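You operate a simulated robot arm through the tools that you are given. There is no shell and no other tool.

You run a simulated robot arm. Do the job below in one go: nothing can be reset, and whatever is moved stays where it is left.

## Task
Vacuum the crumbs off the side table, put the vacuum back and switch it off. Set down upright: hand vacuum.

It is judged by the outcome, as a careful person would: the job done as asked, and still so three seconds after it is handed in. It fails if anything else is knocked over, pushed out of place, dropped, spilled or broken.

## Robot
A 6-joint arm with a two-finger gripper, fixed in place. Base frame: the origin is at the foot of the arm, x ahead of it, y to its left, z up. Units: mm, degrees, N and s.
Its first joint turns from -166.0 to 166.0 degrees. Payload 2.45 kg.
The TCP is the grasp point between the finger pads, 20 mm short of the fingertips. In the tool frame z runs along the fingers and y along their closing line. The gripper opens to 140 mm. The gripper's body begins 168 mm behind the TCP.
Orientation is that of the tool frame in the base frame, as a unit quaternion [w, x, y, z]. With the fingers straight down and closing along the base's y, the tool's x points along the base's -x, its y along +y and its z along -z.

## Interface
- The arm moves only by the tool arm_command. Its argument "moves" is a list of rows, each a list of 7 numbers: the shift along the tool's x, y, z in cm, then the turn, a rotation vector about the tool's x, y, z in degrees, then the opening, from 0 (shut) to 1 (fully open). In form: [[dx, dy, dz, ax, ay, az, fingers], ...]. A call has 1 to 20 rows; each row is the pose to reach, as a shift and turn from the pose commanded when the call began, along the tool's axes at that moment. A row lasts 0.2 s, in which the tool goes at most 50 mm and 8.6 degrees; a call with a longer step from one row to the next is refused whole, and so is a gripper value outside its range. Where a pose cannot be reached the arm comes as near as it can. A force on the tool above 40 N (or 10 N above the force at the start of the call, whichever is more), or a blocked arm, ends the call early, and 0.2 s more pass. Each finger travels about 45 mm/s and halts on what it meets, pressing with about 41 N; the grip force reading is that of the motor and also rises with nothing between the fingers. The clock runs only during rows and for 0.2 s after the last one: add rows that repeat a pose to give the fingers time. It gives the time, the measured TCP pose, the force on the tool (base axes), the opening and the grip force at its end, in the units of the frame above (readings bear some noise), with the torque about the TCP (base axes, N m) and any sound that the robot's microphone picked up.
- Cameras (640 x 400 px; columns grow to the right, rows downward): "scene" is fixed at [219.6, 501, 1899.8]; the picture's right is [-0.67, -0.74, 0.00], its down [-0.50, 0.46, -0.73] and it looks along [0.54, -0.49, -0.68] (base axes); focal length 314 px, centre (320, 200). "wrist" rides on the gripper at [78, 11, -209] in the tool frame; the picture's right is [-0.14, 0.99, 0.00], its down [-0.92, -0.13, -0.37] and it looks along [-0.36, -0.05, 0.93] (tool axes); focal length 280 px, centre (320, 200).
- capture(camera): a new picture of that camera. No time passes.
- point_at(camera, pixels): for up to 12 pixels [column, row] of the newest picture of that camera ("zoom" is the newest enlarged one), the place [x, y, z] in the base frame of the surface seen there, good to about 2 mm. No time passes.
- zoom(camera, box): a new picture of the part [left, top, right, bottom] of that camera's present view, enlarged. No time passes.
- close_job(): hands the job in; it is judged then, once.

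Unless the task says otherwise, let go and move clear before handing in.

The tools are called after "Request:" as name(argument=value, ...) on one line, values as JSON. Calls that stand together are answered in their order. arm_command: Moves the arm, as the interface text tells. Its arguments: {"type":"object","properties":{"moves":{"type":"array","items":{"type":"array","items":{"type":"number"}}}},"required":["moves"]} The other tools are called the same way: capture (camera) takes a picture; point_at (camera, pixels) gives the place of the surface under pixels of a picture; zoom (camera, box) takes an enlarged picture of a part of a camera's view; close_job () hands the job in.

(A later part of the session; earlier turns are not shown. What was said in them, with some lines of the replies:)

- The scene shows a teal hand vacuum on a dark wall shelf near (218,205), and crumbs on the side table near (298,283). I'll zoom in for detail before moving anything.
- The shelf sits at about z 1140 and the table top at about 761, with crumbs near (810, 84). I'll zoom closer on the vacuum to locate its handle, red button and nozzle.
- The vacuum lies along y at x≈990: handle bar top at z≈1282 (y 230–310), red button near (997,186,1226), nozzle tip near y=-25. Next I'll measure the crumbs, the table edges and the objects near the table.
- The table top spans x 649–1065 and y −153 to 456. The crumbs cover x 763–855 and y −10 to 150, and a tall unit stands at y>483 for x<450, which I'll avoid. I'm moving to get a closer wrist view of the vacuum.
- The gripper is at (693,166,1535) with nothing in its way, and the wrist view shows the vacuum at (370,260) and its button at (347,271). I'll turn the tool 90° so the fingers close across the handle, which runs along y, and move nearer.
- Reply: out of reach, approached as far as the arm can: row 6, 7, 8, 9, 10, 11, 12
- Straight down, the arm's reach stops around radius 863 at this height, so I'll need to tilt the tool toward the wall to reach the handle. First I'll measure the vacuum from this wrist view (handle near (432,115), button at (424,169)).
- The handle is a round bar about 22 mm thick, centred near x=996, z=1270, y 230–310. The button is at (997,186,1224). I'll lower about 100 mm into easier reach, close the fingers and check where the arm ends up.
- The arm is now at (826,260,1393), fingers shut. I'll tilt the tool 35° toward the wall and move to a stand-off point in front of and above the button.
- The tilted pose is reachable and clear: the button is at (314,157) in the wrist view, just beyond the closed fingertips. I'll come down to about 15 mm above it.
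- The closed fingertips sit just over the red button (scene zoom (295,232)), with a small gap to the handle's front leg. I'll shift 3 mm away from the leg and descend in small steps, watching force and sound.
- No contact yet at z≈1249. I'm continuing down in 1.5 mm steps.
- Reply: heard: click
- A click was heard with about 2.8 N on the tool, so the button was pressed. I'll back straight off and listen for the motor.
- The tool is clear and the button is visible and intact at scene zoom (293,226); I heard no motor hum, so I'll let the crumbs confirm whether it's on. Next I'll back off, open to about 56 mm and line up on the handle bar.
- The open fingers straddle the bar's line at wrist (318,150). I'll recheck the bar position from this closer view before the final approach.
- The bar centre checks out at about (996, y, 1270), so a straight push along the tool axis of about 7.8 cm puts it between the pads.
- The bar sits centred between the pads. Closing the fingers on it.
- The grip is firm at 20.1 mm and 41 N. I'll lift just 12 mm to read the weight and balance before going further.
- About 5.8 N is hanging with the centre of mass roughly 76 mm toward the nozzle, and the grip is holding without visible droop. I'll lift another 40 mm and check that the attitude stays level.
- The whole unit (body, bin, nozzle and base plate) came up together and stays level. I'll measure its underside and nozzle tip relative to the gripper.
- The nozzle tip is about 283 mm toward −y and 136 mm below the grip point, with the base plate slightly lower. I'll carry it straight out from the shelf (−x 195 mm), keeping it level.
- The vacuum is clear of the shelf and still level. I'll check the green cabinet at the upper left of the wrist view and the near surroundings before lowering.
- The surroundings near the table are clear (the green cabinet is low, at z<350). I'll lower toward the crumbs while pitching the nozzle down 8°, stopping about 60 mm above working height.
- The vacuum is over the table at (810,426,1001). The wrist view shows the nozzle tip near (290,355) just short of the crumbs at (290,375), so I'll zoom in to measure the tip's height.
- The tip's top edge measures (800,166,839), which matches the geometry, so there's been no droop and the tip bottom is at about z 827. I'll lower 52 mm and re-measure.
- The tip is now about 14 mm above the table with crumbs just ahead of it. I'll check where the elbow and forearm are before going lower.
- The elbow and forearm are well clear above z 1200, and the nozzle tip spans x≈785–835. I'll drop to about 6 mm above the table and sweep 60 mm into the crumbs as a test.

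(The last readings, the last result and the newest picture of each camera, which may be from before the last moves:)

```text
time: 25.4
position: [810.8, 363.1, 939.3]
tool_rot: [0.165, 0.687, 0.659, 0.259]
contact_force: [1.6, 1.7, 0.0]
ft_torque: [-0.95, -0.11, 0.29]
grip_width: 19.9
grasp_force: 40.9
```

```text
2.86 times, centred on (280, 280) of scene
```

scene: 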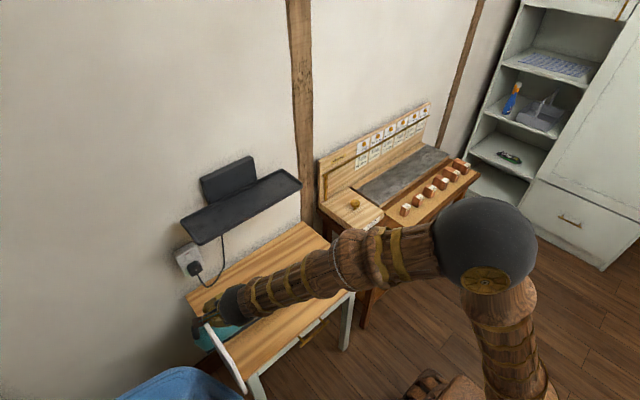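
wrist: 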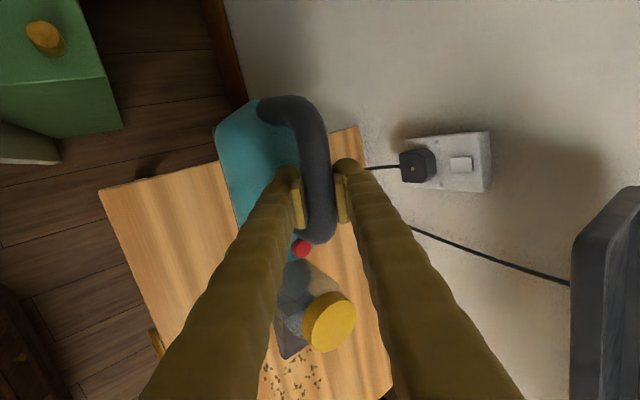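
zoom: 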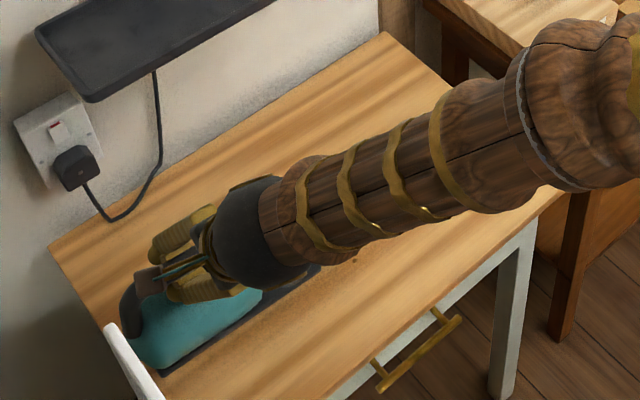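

The force reading dropped to 0 N with a −0.95 N·m torque, so the underside touched something, either the table or crumbs. I'll lift and pull back to see whether the swept crumbs are gone.

Request:
arm_command(moves=[[0.14, 0.57, -0.81, 0, 0, 0, 0], [0.28, 1.14, -1.62, 0, 0, 0, 0], [2.26, 0.98, -1.39, 0, 0, 0, 0], [4.24, 0.82, -1.16, 0, 0, 0, 0], [6.22, 0.66, -0.93, 0, 0, 0, 0], [7.21, 0.58, -0.82, 0, 0, 0, 0], [7.21, 0.58, -0.82, 0, 0, 0, 0]])

Request:
zoom(camera="wrist", box=[230, 240, 390, 400])

Request:
zoom(camera="scene", box=[180, 210, 380, 350])

```text
time: 27.0
position: [812.1, 432.2, 959.1]
tool_rot: [0.165, 0.687, 0.658, 0.259]
contact_force: [0.1, -0.9, -5.6]
ft_torque: [0.39, 0.0, 0.01]
grip_width: 19.9
grasp_force: 40.5
```

```text
2.50 times, centred on (310, 320) of wrist
```

zoom: 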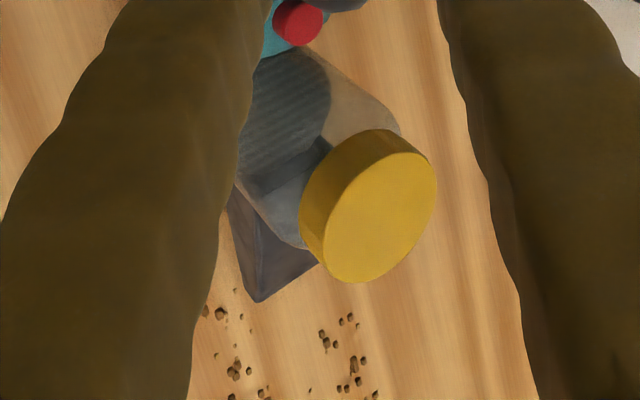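

```text
2.86 times, centred on (280, 280) of scene
```

zoom: 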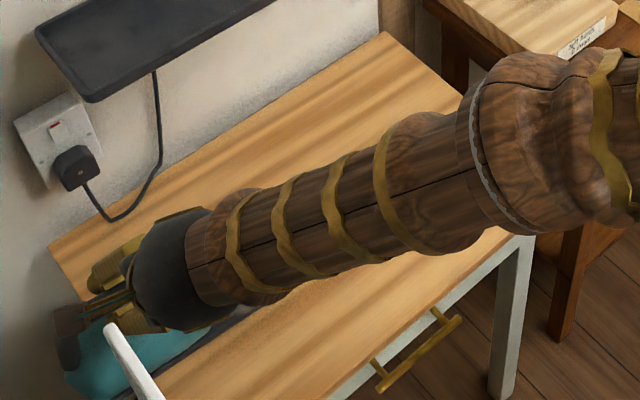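

Comparing zooms, the crumbs directly in the nozzle's path (columns 255–320) have vanished while those either side remain, so the vacuum is on and working. I'll run the full middle lane a few mm higher than before to avoid scraping.

Request:
arm_command(moves=[[-0.1, -0.426, 0.61, 0, 0, 0, 0], [-0.209, -0.852, 1.217, 0, 0, 0, 0], [-1.447, -0.752, 1.075, 0, 0, 0, 0], [-2.684, -0.652, 0.932, 0, 0, 0, 0], [-3.922, -0.552, 0.79, 0, 0, 0, 0], [-5.159, -0.452, 0.647, 0, 0, 0, 0], [-6.397, -0.352, 0.505, 0, 0, 0, 0], [-7.634, -0.252, 0.362, 0, 0, 0, 0], [-8.872, -0.152, 0.22, 0, 0, 0, 0], [-10.109, -0.052, 0.077, 0, 0, 0, 0], [-11.347, 0.048, -0.066, 0, 0, 0, 0], [-12.584, 0.148, -0.208, 0, 0, 0, 0], [-13.822, 0.248, -0.351, 0, 0, 0, 0], [-15.059, 0.348, -0.493, 0, 0, 0, 0], [-16.297, 0.448, -0.636, 0, 0, 0, 0], [-17.534, 0.548, -0.778, 0, 0, 0, 0], [-18.772, 0.648, -0.921, 0, 0, 0, 0], [-20.009, 0.748, -1.063, 0, 0, 0, 0], [-20.009, 0.748, -1.063, 0, 0, 0, 0]])

Request:
capture(camera="wrist")

Request:
zoom(camera="scene", box=[180, 210, 380, 350])

```text
time: 31.0
position: [812.3, 234.1, 943.8]
tool_rot: [0.165, 0.687, 0.658, 0.26]
contact_force: [-0.3, -0.5, -6.2]
ft_torque: [0.4, 0.02, -0.02]
grip_width: 19.9
grasp_force: 40.5
```

```text
taken
```

wrist: 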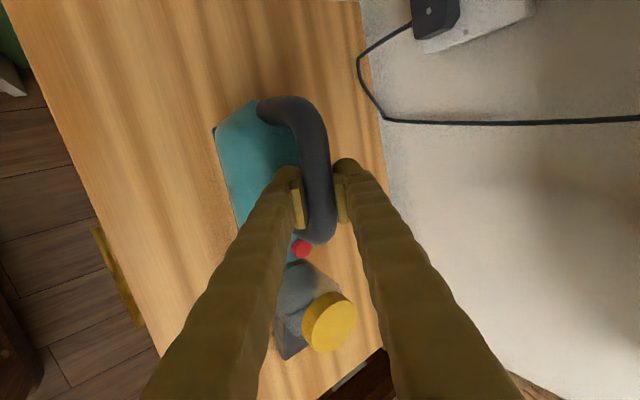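

```text
2.86 times, centred on (280, 280) of scene
```

zoom: 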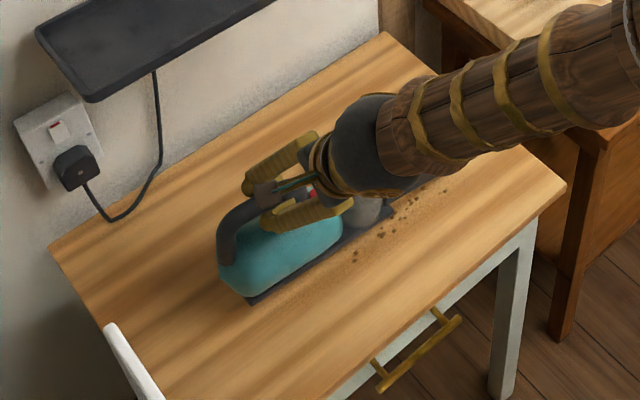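

The middle lane swept cleanly with no contact force. Crumbs remain on the near side, at scene zoom (355,255) to (440,190). I'll measure those for the next lane.

Request:
point_at(camera="zoom", pixels=[[352, 260], [356, 250], [380, 235], [393, 225], [400, 213], [412, 200], [432, 196], [443, 190], [418, 212], [300, 240]])

Request:
zoom(camera="scene", box=[270, 250, 350, 310])

```text
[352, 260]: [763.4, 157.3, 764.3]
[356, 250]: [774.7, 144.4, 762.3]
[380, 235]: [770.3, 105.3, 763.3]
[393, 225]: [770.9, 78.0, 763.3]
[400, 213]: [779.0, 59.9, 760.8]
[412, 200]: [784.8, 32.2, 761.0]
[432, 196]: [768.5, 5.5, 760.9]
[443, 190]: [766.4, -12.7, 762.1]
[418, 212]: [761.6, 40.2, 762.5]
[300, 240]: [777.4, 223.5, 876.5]
```

```text
6.67 times, centred on (310, 280) of scene
```

zoom: 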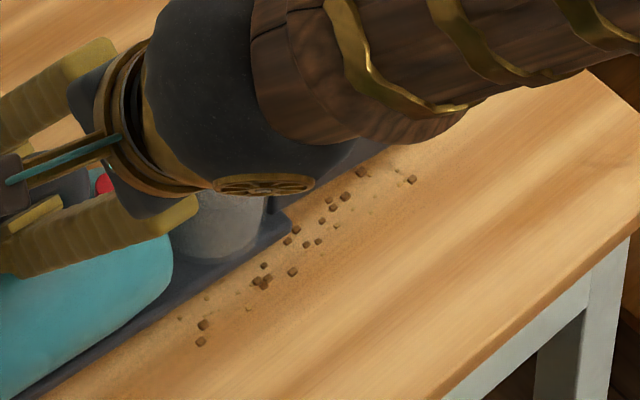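

The remaining near-side crumbs lie at x 760–785, y −13 to 157. I'll shift the lane 40 mm toward the base (x≈771) and sweep back along +y at the same height.

Request:
arm_command(moves=[[0, -1.638, -1.148, 0, 0, 0, 0], [0, -3.276, -2.296, 0, 0, 0, 0], [1.238, -3.376, -2.154, 0, 0, 0, 0], [2.475, -3.476, -2.011, 0, 0, 0, 0], [3.713, -3.576, -1.869, 0, 0, 0, 0], [4.95, -3.676, -1.726, 0, 0, 0, 0], [6.188, -3.776, -1.584, 0, 0, 0, 0], [7.425, -3.876, -1.441, 0, 0, 0, 0], [8.663, -3.976, -1.299, 0, 0, 0, 0], [9.9, -4.076, -1.156, 0, 0, 0, 0], [11.138, -4.176, -1.014, 0, 0, 0, 0], [12.375, -4.276, -0.871, 0, 0, 0, 0], [13.613, -4.376, -0.729, 0, 0, 0, 0], [14.85, -4.476, -0.586, 0, 0, 0, 0], [16.088, -4.576, -0.444, 0, 0, 0, 0], [17.325, -4.676, -0.301, 0, 0, 0, 0], [18.563, -4.776, -0.159, 0, 0, 0, 0], [19.8, -4.876, -0.016, 0, 0, 0, 0], [19.8, -4.876, -0.016, 0, 0, 0, 0]])

Request:
capture(camera="wrist")

Request:
zoom(camera="scene", box=[180, 210, 380, 350])

Request:
zoom(camera="wrist", box=[230, 240, 390, 400])

```text
time: 35.0
position: [776.2, 432.1, 951.0]
tool_rot: [0.16, 0.687, 0.661, 0.255]
contact_force: [-0.2, -0.5, -6.1]
ft_torque: [0.41, 0.0, -0.02]
grip_width: 19.8
grasp_force: 41.0
out of reach, approached as far as the arm can: row 15, 16, 17, 18, 19
```

```text
taken
```

wrist: 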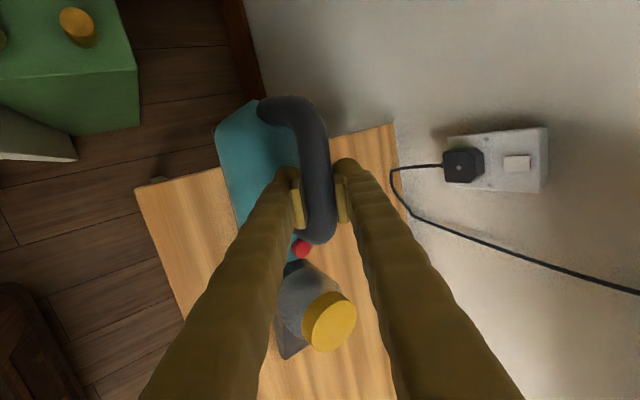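

```text
2.86 times, centred on (280, 280) of scene
```

zoom: 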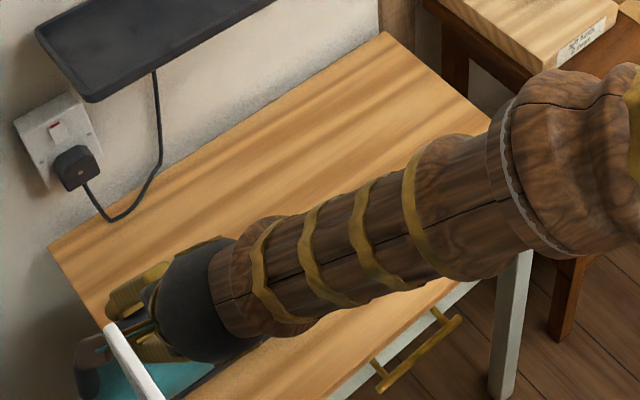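

```text
2.50 times, centred on (310, 320) of wrist
```

zoom: 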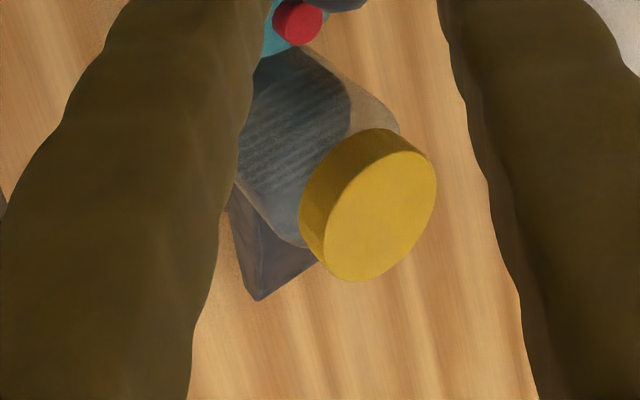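

In the wrist views the table ahead of and around the nozzle now looks clear. I'll raise the vacuum back to the level carry pose (800,255,1322), where the scene camera can see the whole crumb area.

Request:
arm_command(moves=[[-0.773, 1.497, -1.942, -0.05, -0.419, -0.27, 0], [-1.546, 2.994, -3.884, -0.1, -0.838, -0.54, 0], [-2.319, 4.491, -5.826, -0.15, -1.257, -0.81, 0], [-3.092, 5.988, -7.768, -0.2, -1.676, -1.08, 0], [-3.865, 7.485, -9.71, -0.25, -2.095, -1.35, 0], [-4.638, 8.982, -11.652, -0.3, -2.514, -1.62, 0], [-5.411, 10.479, -13.594, -0.35, -2.933, -1.89, 0], [-6.184, 11.976, -15.536, -0.4, -3.352, -2.16, 0], [-6.957, 13.473, -17.478, -0.45, -3.771, -2.43, 0], [-7.73, 14.97, -19.42, -0.5, -4.19, -2.7, 0], [-8.503, 16.467, -21.362, -0.55, -4.609, -2.97, 0], [-9.276, 17.964, -23.304, -0.6, -5.028, -3.24, 0], [-10.049, 19.461, -25.246, -0.65, -5.447, -3.51, 0], [-10.822, 20.958, -27.188, -0.7, -5.866, -3.78, 0], [-11.595, 22.455, -29.13, -0.75, -6.285, -4.05, 0], [-12.37, 23.95, -31.07, -0.77, -6.7, -4.32, 0], [-12.37, 23.95, -31.07, -0.77, -6.7, -4.32, 0]])

Request:
capture(camera="scene")

Request:
zoom(camera="scene", box=[240, 220, 370, 330])

Request:
capture(camera="wrist")

```text
time: 38.6
position: [793.4, 253.0, 1323.6]
tool_rot: [0.217, 0.675, 0.672, 0.216]
contact_force: [0.9, 0.8, -6.6]
ft_torque: [0.51, 0.02, 0.02]
grip_width: 19.8
grasp_force: 41.3
```

```text
taken
```

scene: 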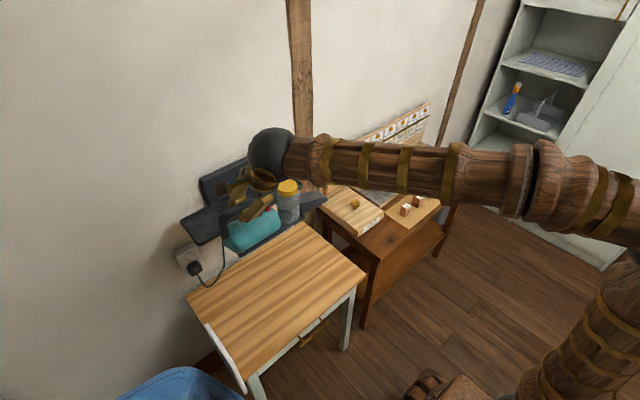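

```text
3.64 times, centred on (305, 275) of scene
```

zoom: 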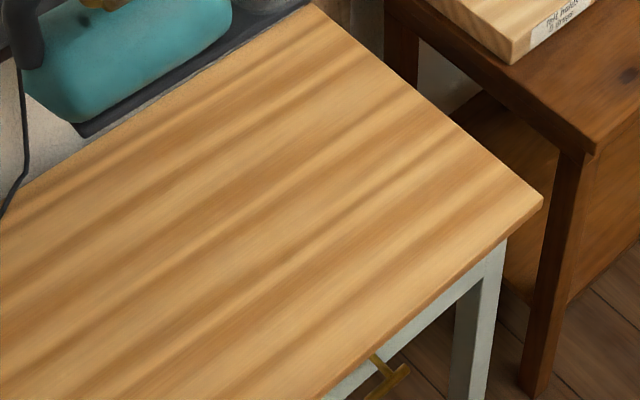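

```text
taken
```

wrist: 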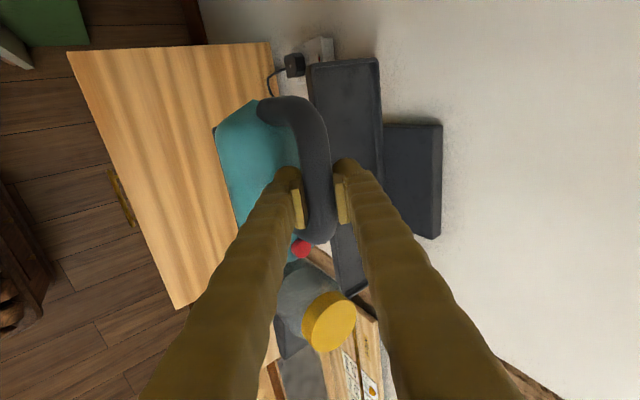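

The crumb patch is gone in the scene view. I'll zoom tightly over the whole former crumb area and the rest of the table to be sure nothing is left.

Request:
zoom(camera="scene", box=[270, 255, 330, 305])

Request:
zoom(camera="scene", box=[185, 265, 285, 370])

Request:
zoom(camera="scene", box=[300, 220, 370, 280])

```text
8.00 times, centred on (300, 280) of scene
```

zoom: 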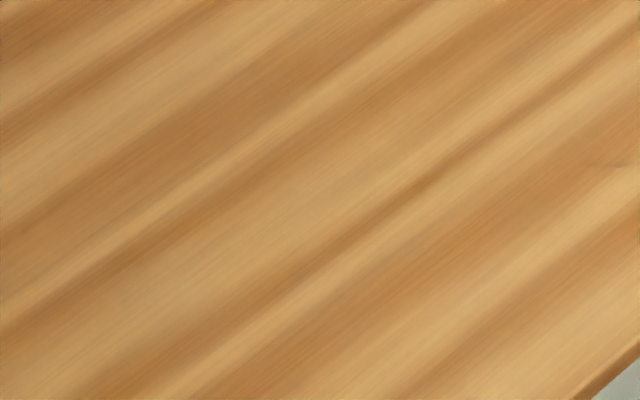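

```text
3.81 times, centred on (235, 318) of scene
```

zoom: 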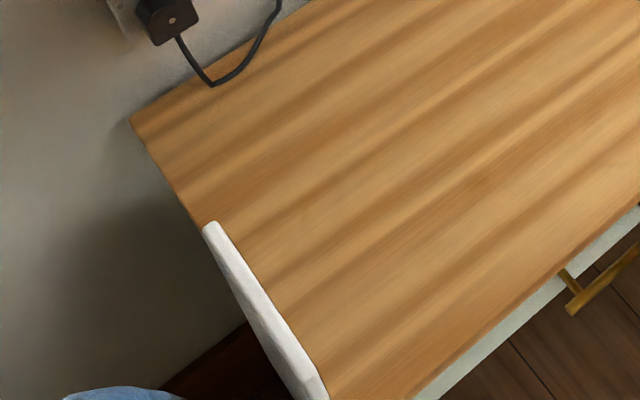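

```text
6.67 times, centred on (335, 250) of scene
```

zoom: 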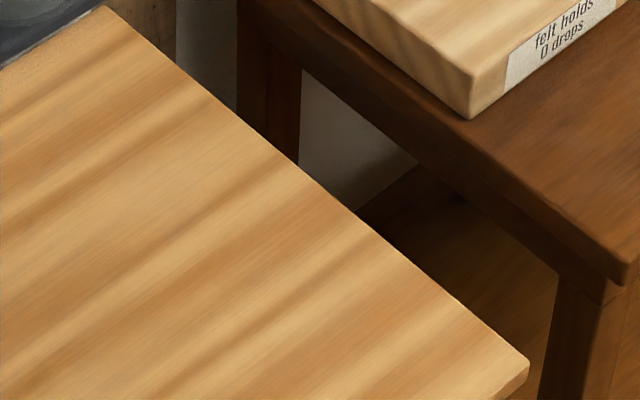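

The table is completely clean in all three zooms. Before returning the vacuum, I'll remove a 0.6° leftover tilt and take a fresh pose reading.

Request:
arm_command(moves=[[0, 0, 0, 0.6, 0.1, -0.2, 0], [0, 0, 0, 0.6, 0.1, -0.2, 0]])

Request:
arm_command(moves=[[0, 0, 0, 0, 0, 0, 0]])

Request:
arm_command(moves=[[0, 0, 0, 0, 0, 0, 0]])

```text
time: 39.2
position: [793.9, 252.5, 1324.6]
tool_rot: [0.214, 0.674, 0.674, 0.213]
contact_force: [0.0, -0.1, -6.7]
ft_torque: [0.51, 0.01, 0.03]
grip_width: 19.6
grasp_force: 41.2
```

```text
time: 39.6
position: [793.2, 254.4, 1323.8]
tool_rot: [0.213, 0.675, 0.674, 0.213]
contact_force: [0.5, 0.6, -6.3]
ft_torque: [0.44, 0.0, 0.0]
grip_width: 19.8
grasp_force: 40.8
```

```text
time: 40.0
position: [793.9, 252.8, 1324.3]
tool_rot: [0.214, 0.675, 0.673, 0.213]
contact_force: [0.1, -0.6, -6.5]
ft_torque: [0.47, -0.03, -0.02]
grip_width: 19.8
grasp_force: 40.7
```

Averaged pose is (793.6,253.2,1324.1). I'll reverse the exit path to hover directly over the dock spot at (995.4,256,1322).

Request:
arm_command(moves=[[0.03, 1.0, 0.71, 0, 0, 0, 0], [0.06, 3.0, 2.14, 0, 0, 0, 0], [0.09, 5.0, 3.57, 0, 0, 0, 0], [0.12, 7.0, 4.99, 0, 0, 0, 0], [0.15, 9.0, 6.42, 0, 0, 0, 0], [0.18, 11.0, 7.85, 0, 0, 0, 0], [0.21, 13.0, 9.27, 0, 0, 0, 0], [0.25, 15.0, 10.7, 0, 0, 0, 0], [0.28, 16.43, 11.72, 0, 0, 0, 0], [0.28, 16.43, 11.72, 0, 0, 0, 0], [0.28, 16.43, 11.72, 0, 0, 0, 0]])

Request:
zoom(camera="scene", box=[170, 110, 300, 240])

Request:
capture(camera="wrist")

```text
time: 42.4
position: [997.1, 258.5, 1321.7]
tool_rot: [0.213, 0.676, 0.673, 0.213]
contact_force: [0.0, -0.5, -6.7]
ft_torque: [0.47, -0.03, 0.0]
grip_width: 19.7
grasp_force: 41.0
```

```text
3.08 times, centred on (235, 175) of scene
```

zoom: 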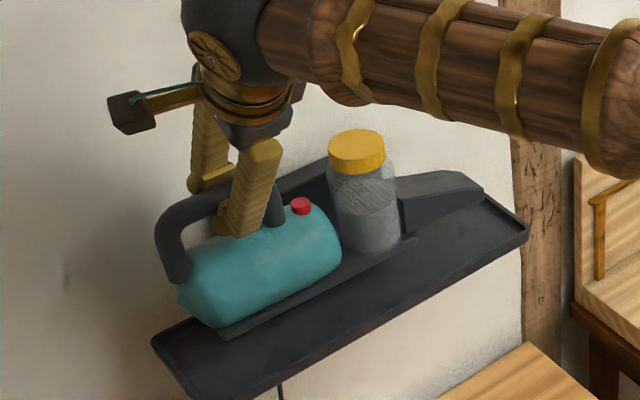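

```text
taken
```

wrist: 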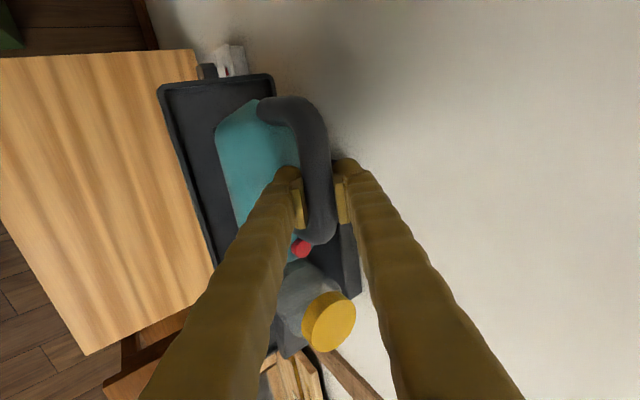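

The vacuum is hovering over its spot, about 1 image pixel off from the original lift pose. I'll measure the nozzle tip and base plate against the earlier values.

Request:
point_at(camera="zoom", pixels=[[225, 332], [297, 300], [397, 245], [447, 212], [482, 194], [481, 184], [467, 174], [355, 145], [301, 203], [180, 285]])

Request:
arm_command(moves=[[0, 0, 0, 0, 0, 0, 0]])

Request:
arm_command(moves=[[0, 0, 0, 0, 0, 0, 0]])

```text
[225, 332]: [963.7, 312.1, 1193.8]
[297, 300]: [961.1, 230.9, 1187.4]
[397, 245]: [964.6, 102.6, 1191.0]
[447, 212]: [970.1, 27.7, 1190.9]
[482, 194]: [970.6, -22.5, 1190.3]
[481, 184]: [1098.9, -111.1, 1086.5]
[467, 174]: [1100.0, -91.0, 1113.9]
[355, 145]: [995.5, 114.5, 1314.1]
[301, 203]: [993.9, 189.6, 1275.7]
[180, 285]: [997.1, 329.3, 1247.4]
```

```text
time: 42.8
position: [996.6, 259.1, 1321.4]
tool_rot: [0.214, 0.675, 0.674, 0.213]
contact_force: [0.0, 0.9, -5.5]
ft_torque: [0.45, 0.03, 0.02]
grip_width: 19.9
grasp_force: 41.2
```

```text
time: 43.2
position: [996.8, 257.6, 1321.5]
tool_rot: [0.214, 0.675, 0.673, 0.213]
contact_force: [-0.9, -0.4, -5.2]
ft_torque: [0.48, -0.03, 0.0]
grip_width: 19.9
grasp_force: 40.9
```

Features are within 2–4 mm of their original places and the vacuum is level. I'll correct by (−2,−2.4) mm and lower 45 mm, stopping just above the shelf floor.

Request:
arm_command(moves=[[-0.24, -0.164, -0.115, 0, 0, 0, 0], [-0.24, -0.738, 0.704, 0, 0, 0, 0], [-0.24, -1.312, 1.523, 0, 0, 0, 0], [-0.24, -1.886, 2.342, 0, 0, 0, 0], [-0.24, -2.345, 2.997, 0, 0, 0, 0], [-0.24, -2.747, 3.571, 0, 0, 0, 0], [-0.24, -2.747, 3.571, 0, 0, 0, 0]])

Request:
zoom(camera="scene", box=[170, 110, 300, 240])

```text
time: 44.8
position: [994.9, 254.0, 1277.2]
tool_rot: [0.213, 0.675, 0.674, 0.213]
contact_force: [0.5, -0.2, -6.4]
ft_torque: [0.47, 0.02, -0.01]
grip_width: 19.8
grasp_force: 41.0
```

```text
3.08 times, centred on (235, 175) of scene
```

zoom: 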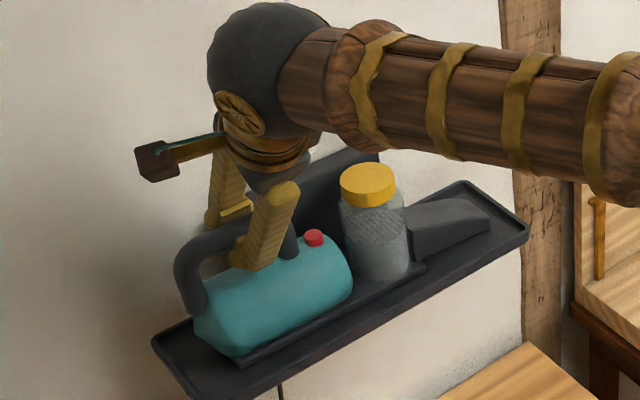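

The base is now about 6 mm above the shelf floor and within about 2 mm of its original spot. I'll nudge +1 mm in y and lower gently until the shelf takes the weight.

Request:
arm_command(moves=[[0.1, -0.057, 0.082, 0, 0, 0, 0], [0.1, -0.115, 0.164, 0, 0, 0, 0], [0.1, -0.172, 0.246, 0, 0, 0, 0], [0.1, -0.23, 0.328, 0, 0, 0, 0], [0.1, -0.287, 0.41, 0, 0, 0, 0], [0.1, -0.287, 0.41, 0, 0, 0, 0]])

```text
time: 46.2
position: [992.7, 256.9, 1274.1]
tool_rot: [0.214, 0.674, 0.674, 0.214]
contact_force: [0.1, 4.2, 6.8]
ft_torque: [-1.35, -0.04, -0.21]
grip_width: 19.7
grasp_force: 40.6
```

The shelf is now supporting the vacuum: +6.8 N and −1.35 N·m, almost the same as the readings when it was first gripped in its dock. I'll check visually that it's seated.

Request:
zoom(camera="scene", box=[170, 110, 300, 240])

Request:
zoom(camera="scene", box=[190, 170, 280, 240])

```text
3.08 times, centred on (235, 175) of scene
```

zoom: 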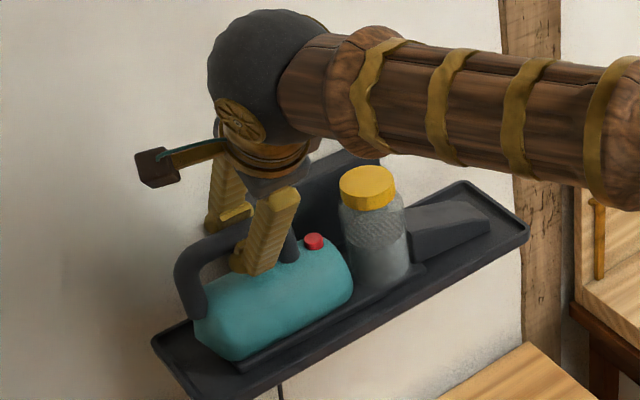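

```text
5.71 times, centred on (235, 205) of scene
```

zoom: 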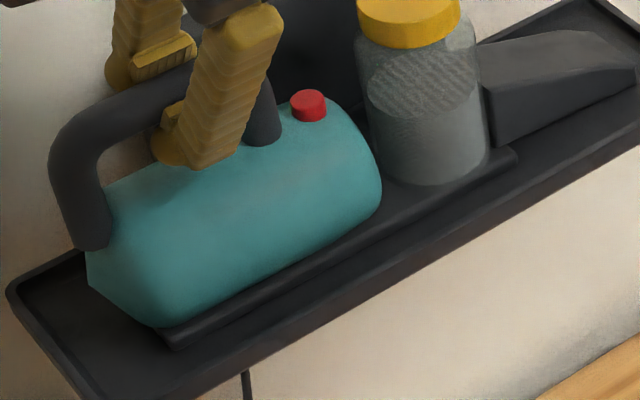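

It looks seated, with the lid and nozzle within about 1 px of their docked positions, but the load is on the front. I'll ease the nose up 0.7° to level it before releasing.

Request:
arm_command(moves=[[0, 0, 0, 0, -0.29, -0.2, 0], [0, 0, 0, 0, -0.57, -0.4, 0], [0, 0, 0, 0, -0.57, -0.4, 0]])

```text
time: 47.0
position: [993.1, 255.9, 1271.4]
tool_rot: [0.217, 0.674, 0.675, 0.209]
contact_force: [0.8, 0.0, -4.3]
ft_torque: [0.12, 0.01, 0.12]
grip_width: 19.8
grasp_force: 41.4
```

That relieved the front load; the arm now carries 4.3 N. I'll lower another 2 mm in small steps to seat it fully.

Request:
arm_command(moves=[[0, -0.057, 0.082, 0, 0, 0, 0], [0, -0.115, 0.164, 0, 0, 0, 0], [0, -0.115, 0.164, 0, 0, 0, 0]])

```text
time: 47.8
position: [993.1, 256.0, 1269.7]
tool_rot: [0.218, 0.674, 0.675, 0.209]
contact_force: [0.4, 5.0, 7.8]
ft_torque: [-1.09, -0.02, 0.09]
grip_width: 19.8
grasp_force: 40.9
```

The shelf is pushing back at 7.8 N, so it's seated. I'll ease up 0.8 mm to unload and then open the fingers gently.

Request:
arm_command(moves=[[0, 0.046, -0.066, 0, 0, 0, 0], [0, 0.046, -0.066, 0, 0, 0, 0.16], [0, 0.046, -0.066, 0, 0, 0, 0.2], [0, 0.046, -0.066, 0, 0, 0, 0.3], [0, 0.046, -0.066, 0, 0, 0, 0.4], [0, 0.046, -0.066, 0, 0, 0, 0.4]])

Request:
zoom(camera="scene", box=[170, 110, 300, 240])

Request:
zoom(camera="wrist", box=[220, 80, 420, 300])

```text
time: 49.2
position: [993.2, 256.0, 1271.0]
tool_rot: [0.218, 0.673, 0.675, 0.209]
contact_force: [0.1, -0.6, -0.3]
ft_torque: [0.02, 0.02, -0.02]
grip_width: 56.0
grasp_force: 0.2
```

```text
3.08 times, centred on (235, 175) of scene
```

zoom: 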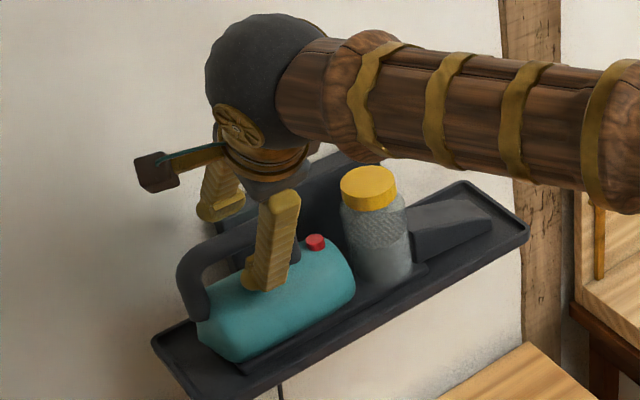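

```text
1.82 times, centred on (320, 190) of wrist
```

zoom: 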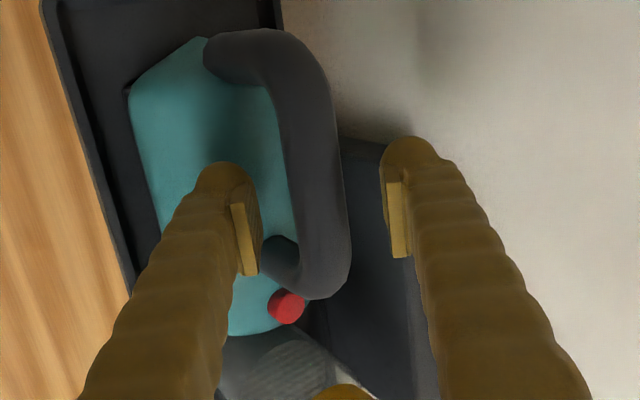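

The fingers are open and free of load, and the vacuum is standing on the shelf. I'll retract along the tool axis and compare its position with the original picture.

Request:
arm_command(moves=[[0, 0, -2, 0, 0, 0, 0.4], [0, 0, -5, 0, 0, 0, 0.4], [0, 0, -9, 0, 0, 0, 0.3], [0, 0, -13, 0, 0.57, 0.4, 0.15], [0, 0, -16, 0, 0.57, 0.4, 0], [0, 0, -16, 0, 0.57, 0.4, 0], [0, 0, -16, 0, 0.57, 0.4, 0]])

Request:
zoom(camera="wrist", box=[200, 60, 400, 300])

Request:
zoom(camera="scene", box=[176, 145, 306, 250])

```text
time: 50.8
position: [899.9, 258.7, 1402.2]
tool_rot: [0.214, 0.674, 0.674, 0.213]
contact_force: [0.6, -0.3, -0.9]
ft_torque: [0.01, 0.01, 0.0]
grip_width: 0.0
grasp_force: 29.2
```

```text
1.67 times, centred on (300, 180) of wrist
```

zoom: 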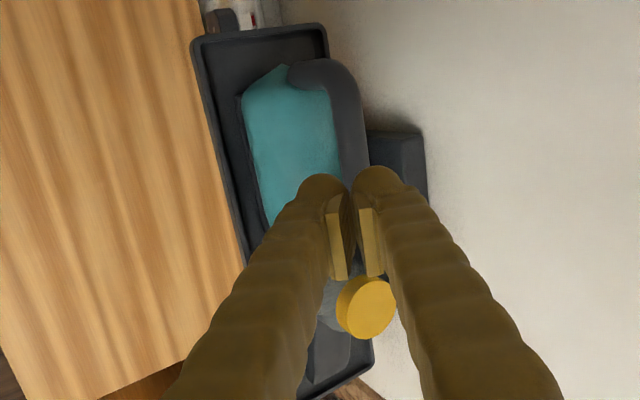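

```text
3.81 times, centred on (241, 198) of scene
```

zoom: 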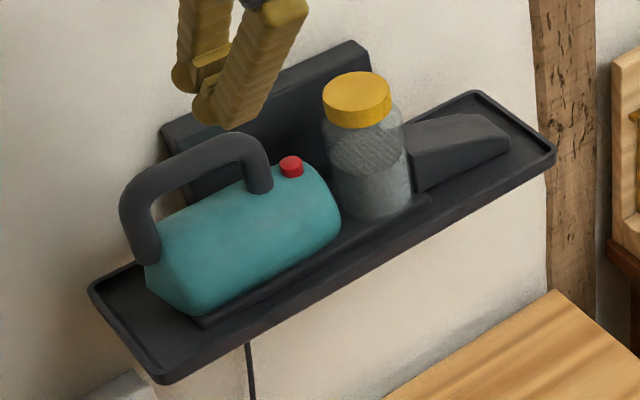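

The vacuum sits almost exactly where it began (button at (291,161) versus (288,158) originally, about 3 mm off). I'll measure it precisely before pressing the button.

Request:
point_at(camera="zoom", pixels=[[291, 161], [193, 158], [233, 136], [148, 193], [358, 88], [338, 233], [183, 308], [443, 128], [293, 171], [418, 183], [508, 143], [200, 325]])

Request:
zoom(camera="scene", box=[190, 180, 280, 240])

```text
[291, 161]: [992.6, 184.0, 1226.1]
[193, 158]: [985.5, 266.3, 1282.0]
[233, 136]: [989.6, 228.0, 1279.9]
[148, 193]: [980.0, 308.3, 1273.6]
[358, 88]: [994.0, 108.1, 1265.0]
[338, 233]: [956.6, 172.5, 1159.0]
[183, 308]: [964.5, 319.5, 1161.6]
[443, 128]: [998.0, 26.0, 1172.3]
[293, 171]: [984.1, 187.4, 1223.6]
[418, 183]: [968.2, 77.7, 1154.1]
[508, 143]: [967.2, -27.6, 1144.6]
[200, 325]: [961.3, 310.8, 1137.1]
```

```text
6.67 times, centred on (235, 210) of scene
```

zoom: 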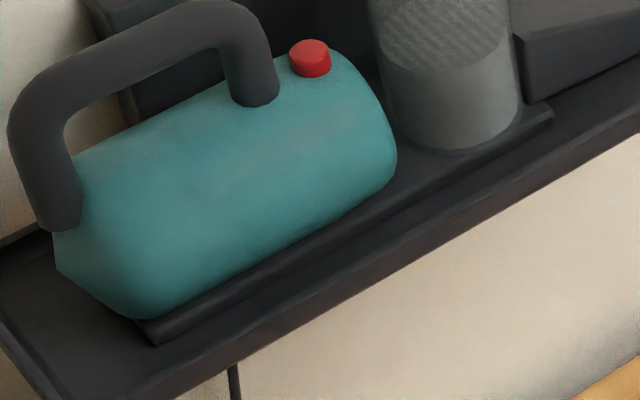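

Heights match the original readings, so it is seated upright, about 4 mm nearer in x, with the button at (993,185). I'll line the closed fingertips up above the button as before.

Request:
arm_command(moves=[[-3.85, 0, 0, 0, 0, 0, 0], [-7.7, 0, 0, 0, 0, 0, 0], [-7.7, 0.09, 3.8, 0, 0, 0, 0], [-7.7, 0.18, 7.6, 0, 0, 0, 0], [-7.7, 0.27, 11.4, 0, 0, 0, 0], [-7.7, 0.37, 15.16, 0, 0, 0, 0], [-7.7, 0.37, 15.16, 0, 0, 0, 0]])

Request:
zoom(camera="scene", box=[180, 120, 300, 240])

Request:
zoom(camera="wrist", box=[200, 0, 440, 200])

```text
time: 52.4
position: [990.0, 180.1, 1279.0]
tool_rot: [0.213, 0.675, 0.674, 0.213]
contact_force: [0.6, 0.6, 0.3]
ft_torque: [0.02, -0.02, -0.02]
grip_width: 0.1
grasp_force: 29.2
```

```text
3.33 times, centred on (240, 180) of scene
```

zoom: 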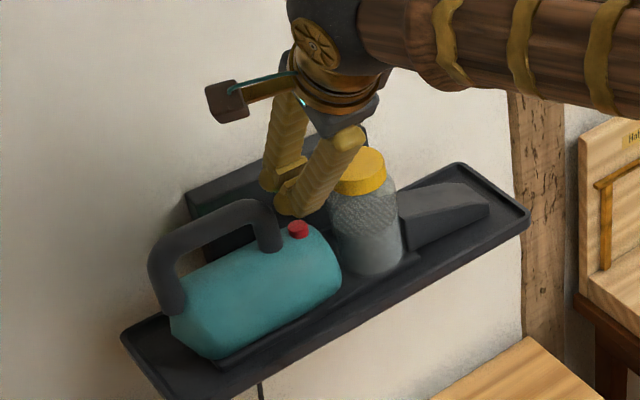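

```text
2.00 times, centred on (320, 100) of wrist
```

zoom: 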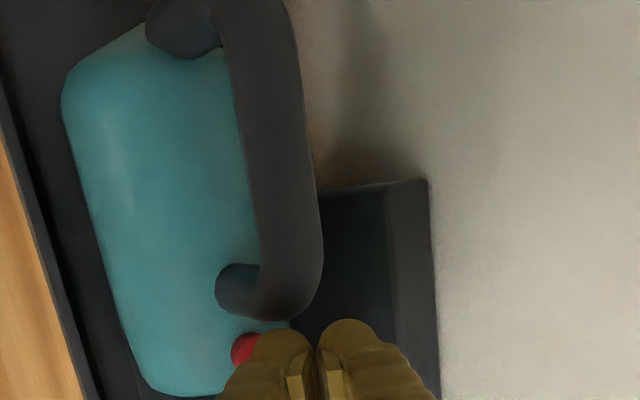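

The fingertips sit over the button exactly as before the first press (button at wrist zoom (246,350)). I'll descend to just above it, then press in 1.5 mm steps.

Request:
arm_command(moves=[[0, -0.57, 0.82, 0, 0, 0, 0], [0, -1.15, 1.64, 0, 0, 0, 0], [0, -1.66, 2.375, 0, 0, 0, 0], [0, -1.66, 2.375, 0, 0, 0, 0]])

Request:
arm_command(moves=[[0, -0.086, 0.123, 0, 0, 0, 0], [0, -0.172, 0.246, 0, 0, 0, 0], [0, -0.258, 0.369, 0, 0, 0, 0], [0, -0.258, 0.369, 0, 0, 0, 0]])

```text
time: 53.4
position: [990.8, 179.4, 1250.3]
tool_rot: [0.214, 0.675, 0.673, 0.213]
contact_force: [-0.3, -0.1, 0.5]
ft_torque: [-0.02, -0.02, 0.0]
grip_width: 0.1
grasp_force: 29.2
```

```text
time: 54.4
position: [991.9, 180.8, 1247.1]
tool_rot: [0.213, 0.675, 0.674, 0.214]
contact_force: [0.3, 0.4, 2.4]
ft_torque: [0.02, 0.04, 0.04]
grip_width: 0.0
grasp_force: 29.7
heard: click
```

A second click was heard with about 2.4 N on the tool, so the vacuum is toggled off. I'll back straight off the button.

Request:
arm_command(moves=[[0, 0.6, -0.86, 0, 0, 0, 0], [0, 2.0, -2.9, 0, 0, 0, 0], [0, 2.0, -6, 0, 0, 0, 0], [0, 2.0, -10, 0, 0, 0, 0], [0, 2.0, -14, 0, 0, 0, 0], [0, 2.0, -18, 0, 0, 0, 0], [0, 2.0, -22, 0, 0, 0, 0], [0, 2.0, -22, 0, 0, 0, 0]])

Request:
capture(camera="scene")

Request:
zoom(camera="scene", box=[176, 145, 306, 250])

Request:
capture(camera="wrist")

```text
time: 56.2
position: [882.9, 180.7, 1439.1]
tool_rot: [0.214, 0.674, 0.674, 0.213]
contact_force: [0.3, -0.2, -0.8]
ft_torque: [-0.02, 0.03, -0.01]
grip_width: 0.1
grasp_force: 30.1
```

```text
taken
```

scene: 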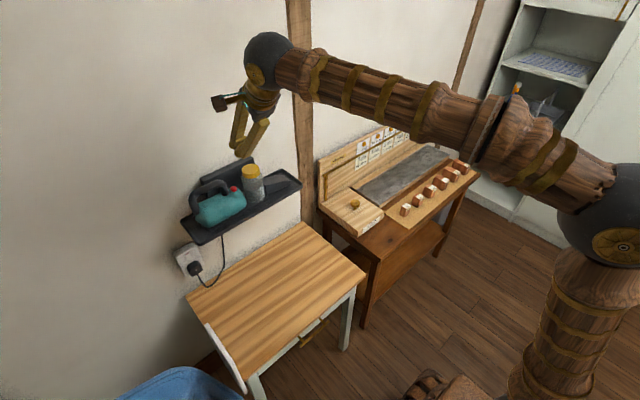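

```text
3.81 times, centred on (241, 198) of scene
```

zoom: 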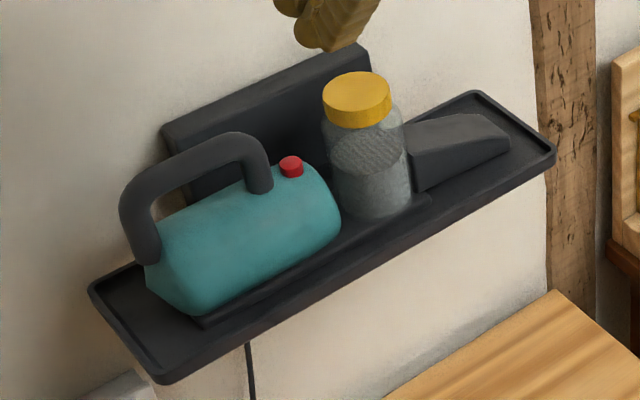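

```text
taken
```

wrist: 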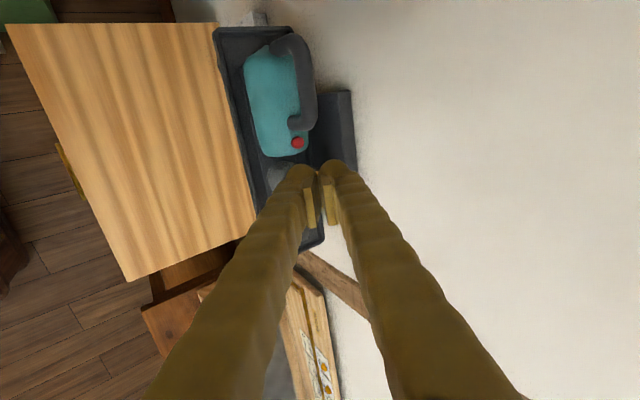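

The scene shows the vacuum upright on its shelf at (218,205), the table clear of crumbs, and the arm well away with nothing touched. The on and off presses each gave one click, so I'm handing the job in.

Request:
close_job()

```text
The job is handed in.
```

The side table is clear of crumbs, and the hand vacuum is back upright on its shelf and switched off. I've handed the job in.

- **Crumbs:** close-up pictures of most of the table top, including the whole crumb patch, show none left.
- **Vacuum position:** it is standing level, about 4 mm closer to the arm than where it started.
- **Switch:** I never heard a motor, so I judged on and off from the button. The first press clicked and the vacuum then picked up crumbs. The second press, after it was back on the shelf, clicked once more. I heard no other clicks.
- **Contact:** the vacuum briefly touched the table or crumbs during the first test sweep, so I raised it a few millimetres for the rest. Nothing else looks moved in the final pictures.
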